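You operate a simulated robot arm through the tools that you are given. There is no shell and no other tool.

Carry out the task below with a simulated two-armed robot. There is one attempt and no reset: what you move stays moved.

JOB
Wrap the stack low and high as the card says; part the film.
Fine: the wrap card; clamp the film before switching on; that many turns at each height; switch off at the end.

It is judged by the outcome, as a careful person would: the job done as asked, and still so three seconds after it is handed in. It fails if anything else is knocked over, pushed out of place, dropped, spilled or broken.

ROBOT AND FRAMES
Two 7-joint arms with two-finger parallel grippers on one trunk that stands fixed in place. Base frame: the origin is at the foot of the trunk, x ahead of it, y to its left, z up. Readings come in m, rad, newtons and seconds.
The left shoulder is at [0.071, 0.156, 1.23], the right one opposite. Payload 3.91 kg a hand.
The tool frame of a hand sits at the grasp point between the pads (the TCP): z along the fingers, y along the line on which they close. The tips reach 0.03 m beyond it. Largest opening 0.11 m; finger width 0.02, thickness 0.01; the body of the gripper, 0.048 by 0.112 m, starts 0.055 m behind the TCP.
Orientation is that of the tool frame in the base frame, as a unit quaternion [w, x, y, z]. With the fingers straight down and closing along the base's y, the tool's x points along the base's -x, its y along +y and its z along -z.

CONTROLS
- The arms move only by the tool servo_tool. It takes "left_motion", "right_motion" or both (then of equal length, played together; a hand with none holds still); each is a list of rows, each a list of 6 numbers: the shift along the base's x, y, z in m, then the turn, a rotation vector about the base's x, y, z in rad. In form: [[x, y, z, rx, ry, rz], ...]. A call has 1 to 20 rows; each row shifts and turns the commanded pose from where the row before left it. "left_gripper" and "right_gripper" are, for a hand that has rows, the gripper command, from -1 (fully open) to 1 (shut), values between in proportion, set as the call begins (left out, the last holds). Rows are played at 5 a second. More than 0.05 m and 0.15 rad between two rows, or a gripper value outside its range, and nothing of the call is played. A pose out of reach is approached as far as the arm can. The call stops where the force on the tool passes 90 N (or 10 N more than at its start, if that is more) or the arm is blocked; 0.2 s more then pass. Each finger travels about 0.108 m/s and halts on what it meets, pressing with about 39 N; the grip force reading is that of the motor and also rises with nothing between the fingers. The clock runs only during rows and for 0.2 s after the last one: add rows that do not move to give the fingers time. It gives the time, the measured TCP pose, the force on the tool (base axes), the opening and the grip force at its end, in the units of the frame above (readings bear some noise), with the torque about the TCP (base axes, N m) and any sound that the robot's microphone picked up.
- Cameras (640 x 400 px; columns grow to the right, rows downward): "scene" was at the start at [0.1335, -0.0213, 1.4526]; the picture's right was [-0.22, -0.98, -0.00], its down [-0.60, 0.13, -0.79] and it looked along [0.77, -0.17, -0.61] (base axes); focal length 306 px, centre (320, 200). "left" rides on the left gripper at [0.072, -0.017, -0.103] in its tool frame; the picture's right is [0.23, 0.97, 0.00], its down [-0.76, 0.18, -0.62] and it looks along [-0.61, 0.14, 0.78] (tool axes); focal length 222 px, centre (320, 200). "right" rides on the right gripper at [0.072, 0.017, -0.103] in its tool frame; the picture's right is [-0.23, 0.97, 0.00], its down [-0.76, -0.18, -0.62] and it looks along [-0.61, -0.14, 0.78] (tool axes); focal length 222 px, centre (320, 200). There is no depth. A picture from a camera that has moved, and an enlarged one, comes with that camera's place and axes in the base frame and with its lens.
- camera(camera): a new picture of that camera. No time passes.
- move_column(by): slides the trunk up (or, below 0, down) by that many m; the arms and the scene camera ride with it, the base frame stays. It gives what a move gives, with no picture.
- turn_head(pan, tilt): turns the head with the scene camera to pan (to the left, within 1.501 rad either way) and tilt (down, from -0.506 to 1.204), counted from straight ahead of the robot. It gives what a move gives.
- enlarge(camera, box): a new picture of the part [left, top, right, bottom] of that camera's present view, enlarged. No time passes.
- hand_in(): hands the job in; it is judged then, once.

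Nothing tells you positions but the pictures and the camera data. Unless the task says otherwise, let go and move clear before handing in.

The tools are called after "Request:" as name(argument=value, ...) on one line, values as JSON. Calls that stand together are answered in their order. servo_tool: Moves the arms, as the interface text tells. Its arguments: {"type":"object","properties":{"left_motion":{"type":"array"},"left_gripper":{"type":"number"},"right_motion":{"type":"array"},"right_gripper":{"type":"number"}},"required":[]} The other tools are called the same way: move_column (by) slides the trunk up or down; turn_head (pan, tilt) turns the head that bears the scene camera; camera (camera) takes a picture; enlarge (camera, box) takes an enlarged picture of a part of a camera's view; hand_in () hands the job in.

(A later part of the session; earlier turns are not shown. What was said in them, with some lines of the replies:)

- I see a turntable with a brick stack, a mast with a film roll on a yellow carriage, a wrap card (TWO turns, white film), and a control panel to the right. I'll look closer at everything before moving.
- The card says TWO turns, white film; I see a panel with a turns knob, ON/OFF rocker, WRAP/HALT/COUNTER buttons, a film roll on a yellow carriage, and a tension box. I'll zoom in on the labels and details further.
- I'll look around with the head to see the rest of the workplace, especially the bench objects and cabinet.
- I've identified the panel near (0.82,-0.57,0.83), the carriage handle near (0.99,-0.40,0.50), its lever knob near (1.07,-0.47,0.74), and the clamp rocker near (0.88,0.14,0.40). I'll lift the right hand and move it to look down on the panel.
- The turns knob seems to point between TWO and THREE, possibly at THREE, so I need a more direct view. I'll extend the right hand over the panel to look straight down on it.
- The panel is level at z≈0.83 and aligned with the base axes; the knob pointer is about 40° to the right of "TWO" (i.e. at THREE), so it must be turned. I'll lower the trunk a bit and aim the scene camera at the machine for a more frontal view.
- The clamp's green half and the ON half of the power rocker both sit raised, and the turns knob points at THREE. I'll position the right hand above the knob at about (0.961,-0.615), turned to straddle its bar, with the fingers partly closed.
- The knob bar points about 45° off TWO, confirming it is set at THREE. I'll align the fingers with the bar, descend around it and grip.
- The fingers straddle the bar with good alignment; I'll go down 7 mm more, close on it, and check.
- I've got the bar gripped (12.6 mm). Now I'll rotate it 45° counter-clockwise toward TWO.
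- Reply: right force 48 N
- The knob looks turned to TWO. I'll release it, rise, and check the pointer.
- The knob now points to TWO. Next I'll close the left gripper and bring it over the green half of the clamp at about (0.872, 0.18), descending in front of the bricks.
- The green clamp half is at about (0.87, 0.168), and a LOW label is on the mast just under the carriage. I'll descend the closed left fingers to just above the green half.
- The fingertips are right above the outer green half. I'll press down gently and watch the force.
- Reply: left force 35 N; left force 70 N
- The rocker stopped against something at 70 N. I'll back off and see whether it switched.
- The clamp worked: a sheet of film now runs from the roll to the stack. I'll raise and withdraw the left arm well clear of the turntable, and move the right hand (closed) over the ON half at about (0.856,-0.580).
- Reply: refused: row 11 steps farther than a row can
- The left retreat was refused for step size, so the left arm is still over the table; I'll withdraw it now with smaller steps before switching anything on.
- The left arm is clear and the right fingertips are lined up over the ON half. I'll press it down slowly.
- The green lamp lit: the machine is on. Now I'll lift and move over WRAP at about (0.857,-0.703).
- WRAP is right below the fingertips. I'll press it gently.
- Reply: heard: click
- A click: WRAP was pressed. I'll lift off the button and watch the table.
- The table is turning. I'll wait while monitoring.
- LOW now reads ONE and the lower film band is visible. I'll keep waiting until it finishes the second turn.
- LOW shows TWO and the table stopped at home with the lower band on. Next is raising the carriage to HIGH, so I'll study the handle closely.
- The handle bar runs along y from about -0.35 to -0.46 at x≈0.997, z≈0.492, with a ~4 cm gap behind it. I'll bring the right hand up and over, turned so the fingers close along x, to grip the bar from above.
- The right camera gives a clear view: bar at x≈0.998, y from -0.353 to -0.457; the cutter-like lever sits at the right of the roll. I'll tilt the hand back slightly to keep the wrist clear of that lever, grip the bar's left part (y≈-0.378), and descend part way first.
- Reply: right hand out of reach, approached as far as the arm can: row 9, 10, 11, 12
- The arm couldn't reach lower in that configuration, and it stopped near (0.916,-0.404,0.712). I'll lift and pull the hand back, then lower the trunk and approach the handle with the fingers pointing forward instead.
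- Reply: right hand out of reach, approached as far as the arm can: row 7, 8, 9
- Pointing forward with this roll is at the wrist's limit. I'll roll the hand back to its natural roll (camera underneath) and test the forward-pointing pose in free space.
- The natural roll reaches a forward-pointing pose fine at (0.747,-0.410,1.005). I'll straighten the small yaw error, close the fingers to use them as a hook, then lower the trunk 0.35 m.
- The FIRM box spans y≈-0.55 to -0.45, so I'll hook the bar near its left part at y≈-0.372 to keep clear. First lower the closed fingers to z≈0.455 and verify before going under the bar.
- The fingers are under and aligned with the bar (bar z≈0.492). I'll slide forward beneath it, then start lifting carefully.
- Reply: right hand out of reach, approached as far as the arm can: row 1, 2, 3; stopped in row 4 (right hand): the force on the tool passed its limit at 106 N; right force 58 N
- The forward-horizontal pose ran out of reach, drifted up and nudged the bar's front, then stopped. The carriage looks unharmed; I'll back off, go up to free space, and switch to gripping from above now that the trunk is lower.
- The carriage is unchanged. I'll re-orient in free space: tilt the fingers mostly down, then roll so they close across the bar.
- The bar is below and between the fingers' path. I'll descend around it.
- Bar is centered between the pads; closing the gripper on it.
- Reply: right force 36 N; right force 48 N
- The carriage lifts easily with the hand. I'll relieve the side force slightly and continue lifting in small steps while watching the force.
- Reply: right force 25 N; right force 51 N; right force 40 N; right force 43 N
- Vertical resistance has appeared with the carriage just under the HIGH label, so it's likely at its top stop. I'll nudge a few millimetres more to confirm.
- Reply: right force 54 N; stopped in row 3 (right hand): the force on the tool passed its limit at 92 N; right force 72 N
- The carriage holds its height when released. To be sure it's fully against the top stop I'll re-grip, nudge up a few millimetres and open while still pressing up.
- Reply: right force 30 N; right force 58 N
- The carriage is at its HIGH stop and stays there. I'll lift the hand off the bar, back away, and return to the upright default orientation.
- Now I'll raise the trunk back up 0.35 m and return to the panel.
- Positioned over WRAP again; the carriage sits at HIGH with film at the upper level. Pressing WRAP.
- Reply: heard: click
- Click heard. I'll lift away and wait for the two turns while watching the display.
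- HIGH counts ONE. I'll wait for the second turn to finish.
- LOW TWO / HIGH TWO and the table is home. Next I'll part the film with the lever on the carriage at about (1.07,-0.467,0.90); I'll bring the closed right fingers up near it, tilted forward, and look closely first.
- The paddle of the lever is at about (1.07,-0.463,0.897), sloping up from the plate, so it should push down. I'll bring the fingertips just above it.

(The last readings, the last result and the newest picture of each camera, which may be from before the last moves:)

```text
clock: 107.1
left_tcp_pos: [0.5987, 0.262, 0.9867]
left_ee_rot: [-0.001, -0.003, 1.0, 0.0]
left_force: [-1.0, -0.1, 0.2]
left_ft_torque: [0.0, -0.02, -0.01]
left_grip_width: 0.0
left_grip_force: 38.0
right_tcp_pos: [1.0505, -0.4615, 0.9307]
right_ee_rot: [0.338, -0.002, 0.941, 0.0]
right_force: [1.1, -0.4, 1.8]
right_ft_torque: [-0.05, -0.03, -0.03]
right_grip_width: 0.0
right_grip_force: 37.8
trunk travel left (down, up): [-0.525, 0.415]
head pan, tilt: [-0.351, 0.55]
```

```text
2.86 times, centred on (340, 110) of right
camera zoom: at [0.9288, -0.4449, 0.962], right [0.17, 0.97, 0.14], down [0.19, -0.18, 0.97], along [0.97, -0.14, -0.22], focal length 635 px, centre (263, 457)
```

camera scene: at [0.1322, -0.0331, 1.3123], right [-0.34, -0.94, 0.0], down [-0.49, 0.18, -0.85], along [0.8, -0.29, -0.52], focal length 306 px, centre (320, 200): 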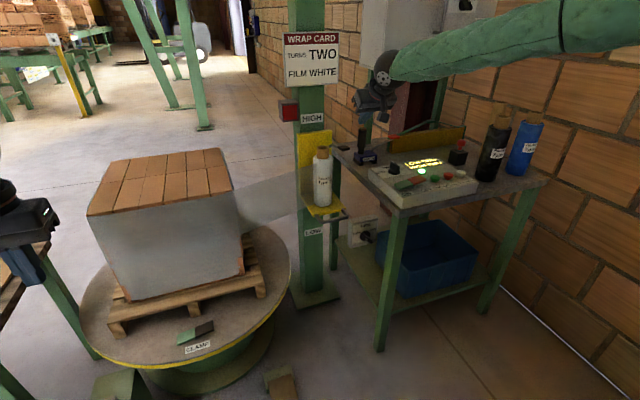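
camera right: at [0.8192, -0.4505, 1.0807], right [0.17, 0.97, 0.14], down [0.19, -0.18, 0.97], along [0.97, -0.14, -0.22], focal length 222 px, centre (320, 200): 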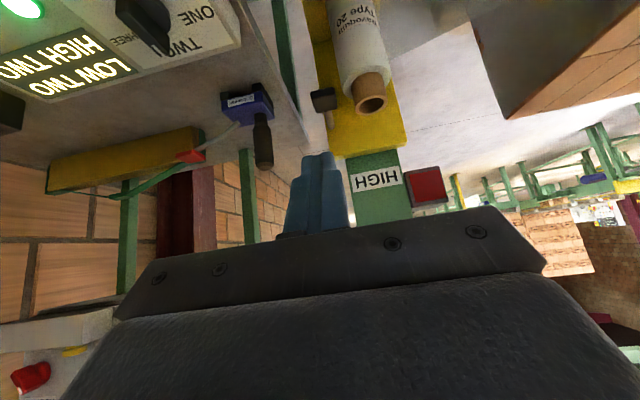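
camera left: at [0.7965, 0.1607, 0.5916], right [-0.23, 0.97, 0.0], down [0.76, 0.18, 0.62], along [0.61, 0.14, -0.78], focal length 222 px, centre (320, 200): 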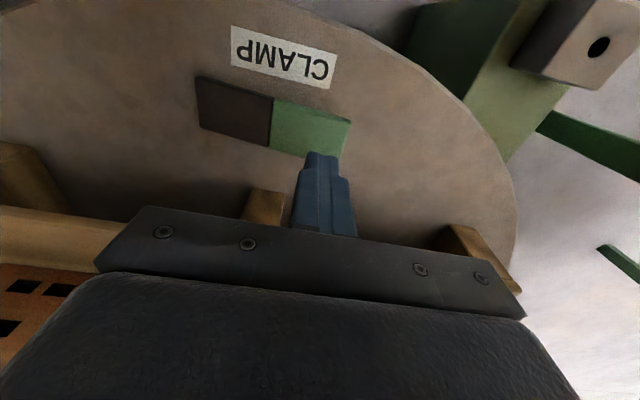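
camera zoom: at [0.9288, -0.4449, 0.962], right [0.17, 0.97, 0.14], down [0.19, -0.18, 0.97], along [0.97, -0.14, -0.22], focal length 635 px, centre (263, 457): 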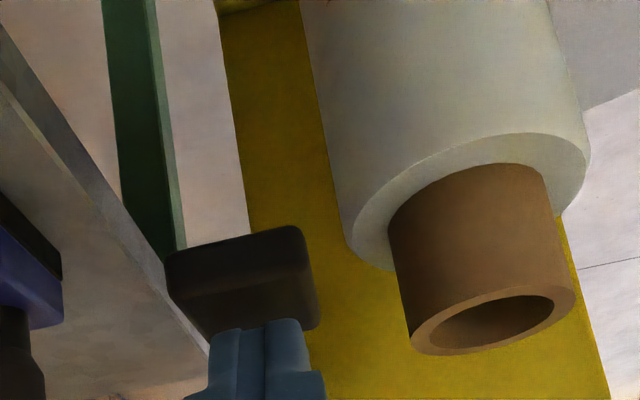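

The lever yields under light force and the carriage stays. I'll keep pressing down in small steps.

Request:
servo_tool(right_motion=[[0, 0, -0.007, 0, 0, 0], [0, 0, -0.007, 0, 0, 0], [0, 0, 0, 0, 0, 0]])

Request:
enlarge(camera="scene", box=[280, 100, 400, 200])

```text
clock: 107.9
left_tcp_pos: [0.5986, 0.2623, 0.9876]
left_ee_rot: [0.0, -0.003, 1.0, 0.0]
left_force: [-0.4, -0.4, -0.2]
left_ft_torque: [0.0, -0.03, -0.03]
left_grip_width: 0.0
left_grip_force: 37.4
right_tcp_pos: [1.0505, -0.4632, 0.9175]
right_ee_rot: [0.338, -0.001, 0.941, 0.001]
right_force: [-2.1, -1.3, 3.1]
right_ft_torque: [-0.01, 0.03, 0.03]
right_grip_width: 0.0
right_grip_force: 37.4
trunk travel left (down, up): [-0.525, 0.415]
head pan, tilt: [-0.351, 0.55]
```

```text
4.00 times, centred on (340, 150) of scene
camera zoom: at [0.133, -0.0327, 1.3122], right [-0.34, -0.94, 0.0], down [-0.49, 0.18, -0.85], along [0.8, -0.29, -0.52], focal length 1223 px, centre (240, 400)
```

zoom: 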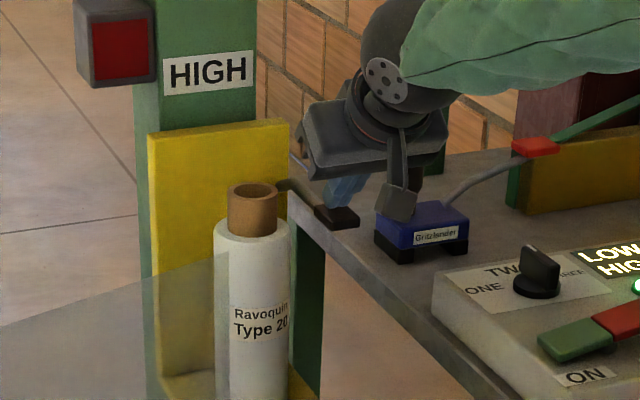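

Request:
servo_tool(right_motion=[[0, 0, -0.008, 0, 0, 0], [0, 0, -0.008, 0, 0, 0], [0, 0, 0, 0, 0, 0]])

Request:
enlarge(camera="scene", box=[280, 100, 400, 200])

```text
clock: 108.7
left_tcp_pos: [0.5983, 0.2617, 0.987]
left_ee_rot: [0.0, -0.003, 1.0, 0.0]
left_force: [-0.4, 0.3, -0.3]
left_ft_torque: [0.04, 0.01, -0.02]
left_grip_width: 0.0
left_grip_force: 37.6
right_tcp_pos: [1.0507, -0.4613, 0.9007]
right_ee_rot: [0.339, -0.001, 0.941, 0.0]
right_force: [-3.7, 0.4, 4.3]
right_ft_torque: [0.03, 0.06, -0.01]
right_grip_width: 0.0
right_grip_force: 37.3
trunk travel left (down, up): [-0.525, 0.415]
head pan, tilt: [-0.351, 0.55]
```

```text
4.00 times, centred on (340, 150) of scene
camera zoom: at [0.1328, -0.0326, 1.3122], right [-0.34, -0.94, 0.0], down [-0.49, 0.18, -0.85], along [0.8, -0.29, -0.52], focal length 1223 px, centre (240, 400)
```

zoom: 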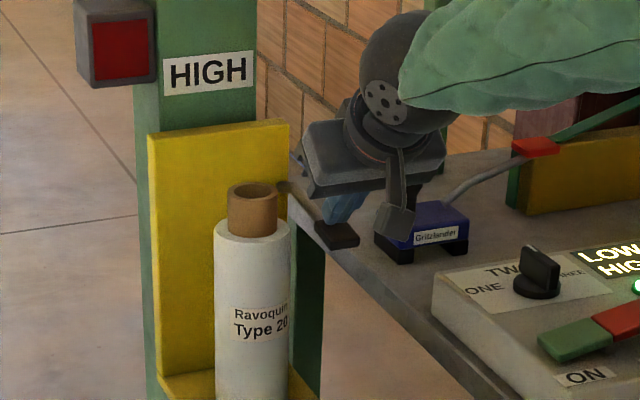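

The film strip between roll and stack is gone: it has parted. Let me raise the hand off the lever and check the whole scene.

Request:
servo_tool(right_motion=[[0, 0, 0.02, 0, 0, 0], [0, 0, 0.04, 0, 0, 0], [-0.03, 0, 0.035, 0, 0, 0], [-0.04, 0, 0.02, 0, 0, 0], [0, 0, 0, 0, 0, 0]])

Request:
camera(camera="scene")

Request:
enlarge(camera="scene", box=[80, 130, 360, 310])

Request:
enlarge(camera="scene", box=[280, 100, 400, 200])

```text
clock: 109.9
left_tcp_pos: [0.5994, 0.2614, 0.9875]
left_ee_rot: [-0.001, -0.002, 1.0, -0.001]
left_force: [0.8, 0.8, 0.4]
left_ft_torque: [0.0, 0.02, 0.03]
left_grip_width: 0.0001
left_grip_force: 37.5
right_tcp_pos: [0.9811, -0.4614, 1.0151]
right_ee_rot: [0.337, 0.0, 0.941, 0.0]
right_force: [-0.3, 0.7, -0.4]
right_ft_torque: [0.02, 0.01, 0.01]
right_grip_width: 0.0001
right_grip_force: 37.8
trunk travel left (down, up): [-0.525, 0.415]
head pan, tilt: [-0.351, 0.55]
```

```text
taken
camera scene: at [0.1348, -0.0327, 1.3119], right [-0.34, -0.94, 0.0], down [-0.49, 0.18, -0.85], along [0.8, -0.29, -0.52], focal length 306 px, centre (320, 200)
```

scene: 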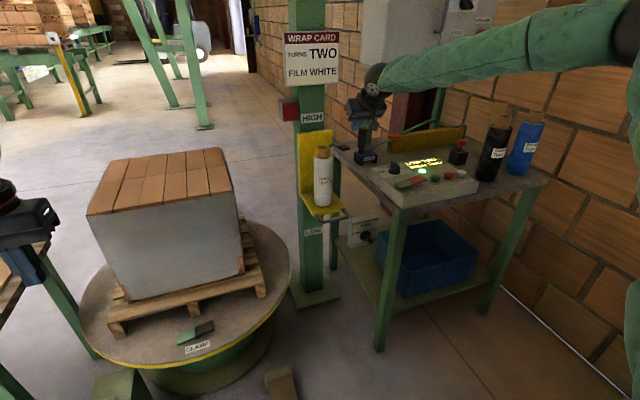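

```text
2.22 times, centred on (220, 220) of scene
camera zoom: at [0.1348, -0.0327, 1.3119], right [-0.34, -0.94, 0.0], down [-0.49, 0.18, -0.85], along [0.8, -0.29, -0.52], focal length 680 px, centre (542, 156)
```

zoom: 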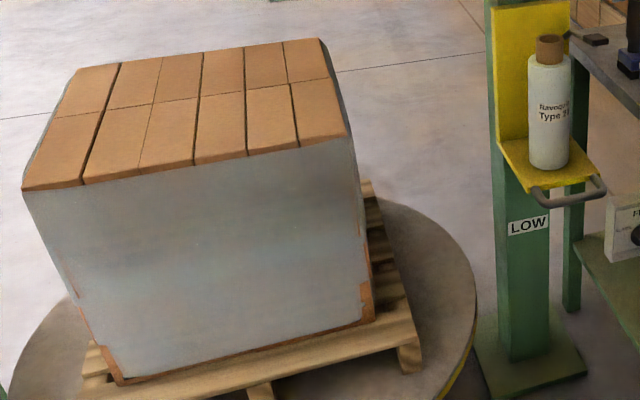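

```text
4.00 times, centred on (340, 150) of scene
camera zoom: at [0.1348, -0.0327, 1.3119], right [-0.34, -0.94, 0.0], down [-0.49, 0.18, -0.85], along [0.8, -0.29, -0.52], focal length 1223 px, centre (240, 400)
```

zoom: 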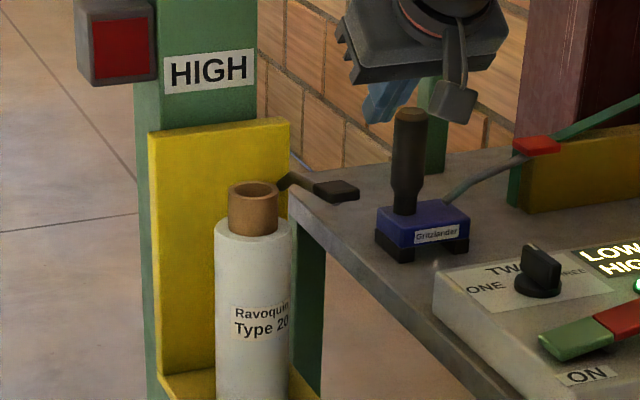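

The film is parted, the stack is wrapped low and high, and the lever sprang back. Now I'll bring the right hand upright over the OFF (red) half at about (0.856,-0.645).

Request:
servo_tool(right_motion=[[-0.04, 0, 0.01, 0, 0.14, 0], [-0.04, 0, 0.01, 0, 0.14, 0], [-0.04, 0, 0.01, 0, 0.14, 0], [0, -0.046, 0, 0, 0.14, 0], [0, -0.046, 0, 0, 0.14, 0], [0, -0.046, 0, 0, 0, 0], [0, -0.046, 0, 0, 0, 0], [-0.005, 0, -0.045, 0, 0, 0], [0, 0, -0.05, 0, 0, 0], [0, 0, -0.02, 0, 0, 0], [0, 0, 0, 0, 0, 0]])

Request:
enlarge(camera="right", box=[220, 70, 420, 210])

Request:
enlarge(camera="scene", box=[380, 130, 480, 200])

```text
clock: 112.3
left_tcp_pos: [0.5991, 0.2619, 0.9879]
left_ee_rot: [0.0, -0.002, 1.0, -0.001]
left_force: [0.5, 0.1, -0.1]
left_ft_torque: [0.0, -0.01, 0.0]
left_grip_width: 0.0001
left_grip_force: 37.8
right_tcp_pos: [0.8546, -0.646, 0.9299]
right_ee_rot: [-0.005, -0.001, 1.0, 0.001]
right_force: [0.6, -0.2, -0.7]
right_ft_torque: [0.0, -0.01, 0.01]
right_grip_width: 0.0
right_grip_force: 37.9
trunk travel left (down, up): [-0.525, 0.415]
head pan, tilt: [-0.351, 0.55]
```

```text
2.86 times, centred on (320, 140) of right
camera zoom: at [0.7838, -0.6293, 1.0322], right [0.23, 0.97, 0.0], down [0.77, -0.18, 0.61], along [0.6, -0.14, -0.79], focal length 635 px, centre (320, 371)
```

zoom: 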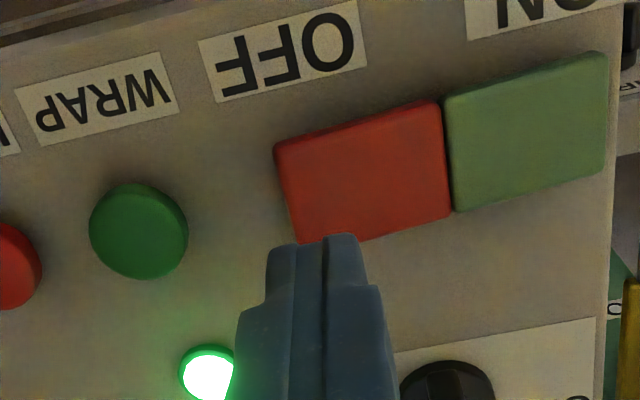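

```text
5.71 times, centred on (430, 165) of scene
camera zoom: at [0.1335, -0.033, 1.3121], right [-0.34, -0.94, 0.0], down [-0.49, 0.18, -0.85], along [0.8, -0.29, -0.52], focal length 1748 px, centre (-309, 400)
```

zoom: 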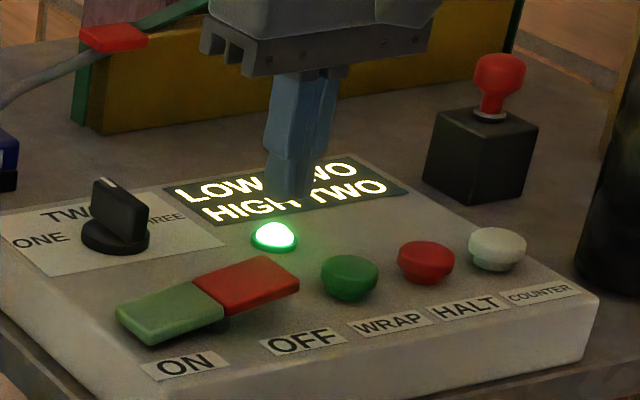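

Request:
servo_tool(right_motion=[[-0.002, 0.003, -0.03, 0, 0, 0], [0, 0, -0.012, 0, 0, 0], [0, 0, -0.006, 0, 0, 0], [0, 0, -0.005, 0, 0, 0], [0, 0, 0, 0, 0, 0]])

Request:
enlarge(camera="scene", box=[380, 130, 480, 200])

```text
clock: 113.5
left_tcp_pos: [0.5981, 0.2609, 0.9882]
left_ee_rot: [-0.001, -0.002, 1.0, 0.0]
left_force: [0.2, 0.2, -0.6]
left_ft_torque: [0.03, 0.0, 0.0]
left_grip_width: 0.0
left_grip_force: 37.6
right_tcp_pos: [0.8531, -0.6421, 0.8777]
right_ee_rot: [-0.005, -0.001, 1.0, 0.0]
right_force: [-0.6, -0.7, 0.3]
right_ft_torque: [-0.02, 0.02, 0.03]
right_grip_width: 0.0001
right_grip_force: 38.0
trunk travel left (down, up): [-0.525, 0.415]
head pan, tilt: [-0.351, 0.55]
```

```text
5.71 times, centred on (430, 165) of scene
camera zoom: at [0.1334, -0.0328, 1.3121], right [-0.34, -0.94, 0.0], down [-0.49, 0.18, -0.85], along [0.8, -0.29, -0.52], focal length 1748 px, centre (-309, 400)
```

zoom: 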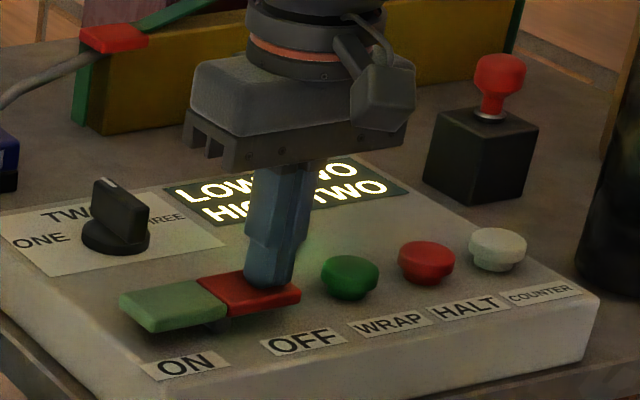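

Request:
servo_tool(right_motion=[[0, 0, -0.004, 0, 0, 0], [0, 0, -0.003, 0, 0, 0], [0, 0, 0, 0, 0, 0]])

Request:
enlarge(camera="scene", box=[380, 130, 480, 200])

```text
clock: 114.3
left_tcp_pos: [0.5987, 0.2619, 0.9883]
left_ee_rot: [0.0, -0.003, 1.0, 0.0]
left_force: [-0.1, -0.3, 0.3]
left_ft_torque: [-0.02, -0.01, -0.03]
left_grip_width: 0.0
left_grip_force: 37.8
right_tcp_pos: [0.8538, -0.6425, 0.8726]
right_ee_rot: [-0.005, 0.0, 1.0, -0.001]
right_force: [0.6, -3.1, 13.0]
right_ft_torque: [0.03, -0.12, -0.03]
right_grip_width: 0.0003
right_grip_force: 37.3
trunk travel left (down, up): [-0.525, 0.415]
head pan, tilt: [-0.351, 0.55]
```

```text
5.71 times, centred on (430, 165) of scene
camera zoom: at [0.1324, -0.0323, 1.3125], right [-0.34, -0.94, 0.0], down [-0.49, 0.18, -0.85], along [0.8, -0.29, -0.52], focal length 1748 px, centre (-309, 400)
```

zoom: 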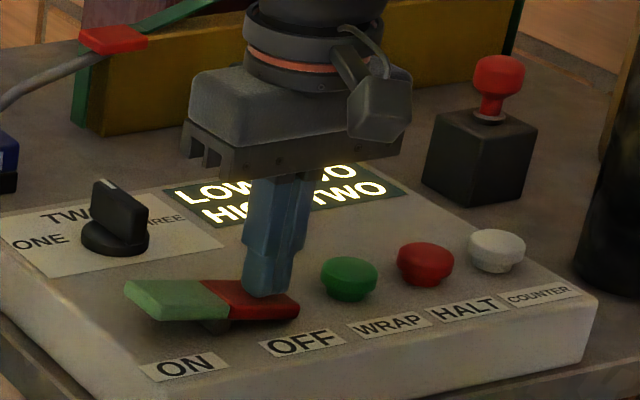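

The rocker tipped to OFF and bottomed out. I'll lift clear and retract, then verify the lamp and the whole scene.

Request:
servo_tool(right_motion=[[0, 0, 0.04, 0, 0, 0], [0, 0, 0.045, 0, 0, 0], [-0.03, 0, 0.03, 0, 0, 0], [-0.045, 0, 0.01, 0, 0, 0], [-0.045, 0, 0.01, 0, 0, 0], [-0.045, 0, 0, 0, 0, 0], [-0.045, 0, 0, 0, 0, 0], [0, 0, 0, 0, 0, 0]])

Request:
camera(camera="scene")

Request:
enlarge(camera="scene", box=[380, 130, 480, 200])

Request:
enlarge(camera="scene", box=[80, 130, 360, 310])

```text
clock: 116.1
left_tcp_pos: [0.6, 0.2624, 0.9871]
left_ee_rot: [-0.001, -0.002, 1.0, 0.0]
left_force: [-0.7, -0.3, -0.2]
left_ft_torque: [-0.03, 0.01, 0.0]
left_grip_width: 0.0
left_grip_force: 37.5
right_tcp_pos: [0.6441, -0.6435, 1.0049]
right_ee_rot: [-0.006, -0.002, 1.0, 0.0]
right_force: [0.0, -0.7, -1.1]
right_ft_torque: [0.0, 0.01, 0.04]
right_grip_width: 0.0003
right_grip_force: 37.6
trunk travel left (down, up): [-0.525, 0.415]
head pan, tilt: [-0.351, 0.55]
```

```text
taken
camera scene: at [0.1345, -0.032, 1.312], right [-0.34, -0.94, 0.0], down [-0.49, 0.18, -0.85], along [0.8, -0.29, -0.52], focal length 306 px, centre (320, 200)
```

scene: 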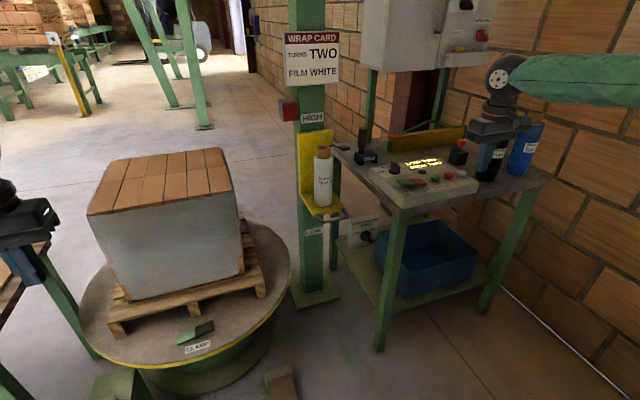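

```text
5.71 times, centred on (430, 165) of scene
camera zoom: at [0.1345, -0.032, 1.312], right [-0.34, -0.94, 0.0], down [-0.49, 0.18, -0.85], along [0.8, -0.29, -0.52], focal length 1748 px, centre (-309, 400)
```

zoom: 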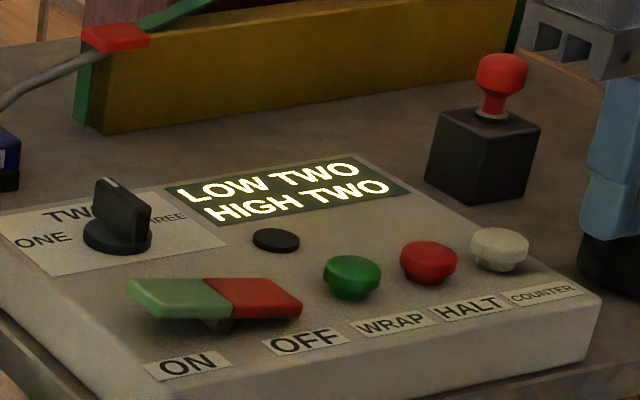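

```text
2.22 times, centred on (220, 220) of scene
camera zoom: at [0.1345, -0.032, 1.312], right [-0.34, -0.94, 0.0], down [-0.49, 0.18, -0.85], along [0.8, -0.29, -0.52], focal length 680 px, centre (542, 156)
```

zoom: 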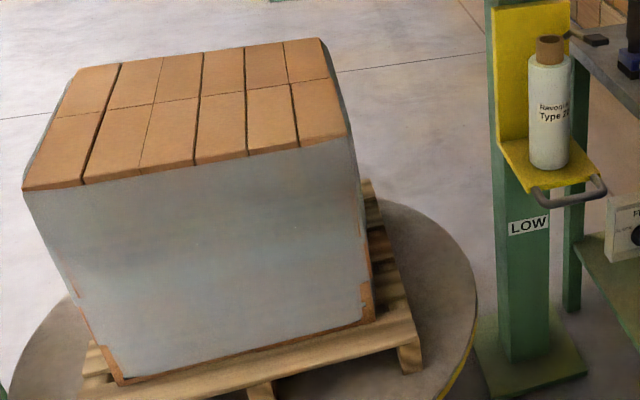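

The lamp is out (OFF), the display reads LOW TWO / HIGH TWO, the film is parted, the stack is wrapped at both heights, nothing else has moved, and both hands are clear. I'll hand in the job.

Request:
hand_in()

```text
The job is handed in.
```

The stack is wrapped two turns low and two turns high in white film, as the card says. The film is parted and the machine is switched off. The display read LOW TWO / HIGH TWO and the lamp was out when I handed in.

- **Turns knob:** it was set to THREE, so I turned it to TWO before starting.
- **Clamp:** I clamped the film on the turntable before switching on.
- **Carriage:** it is still at HIGH, where I left it after the second wrap.
- **Bumped handle:** while reaching for the carriage, the right hand pushed the front of its handle bar until the force limit stopped it (about 106 N). The carriage was in the same place before and after, and I saw no damage.
- **Tension dial:** I left it alone because the card doesn't mention it.

I saw nothing else knocked over or moved, and both hands were clear before I handed in.
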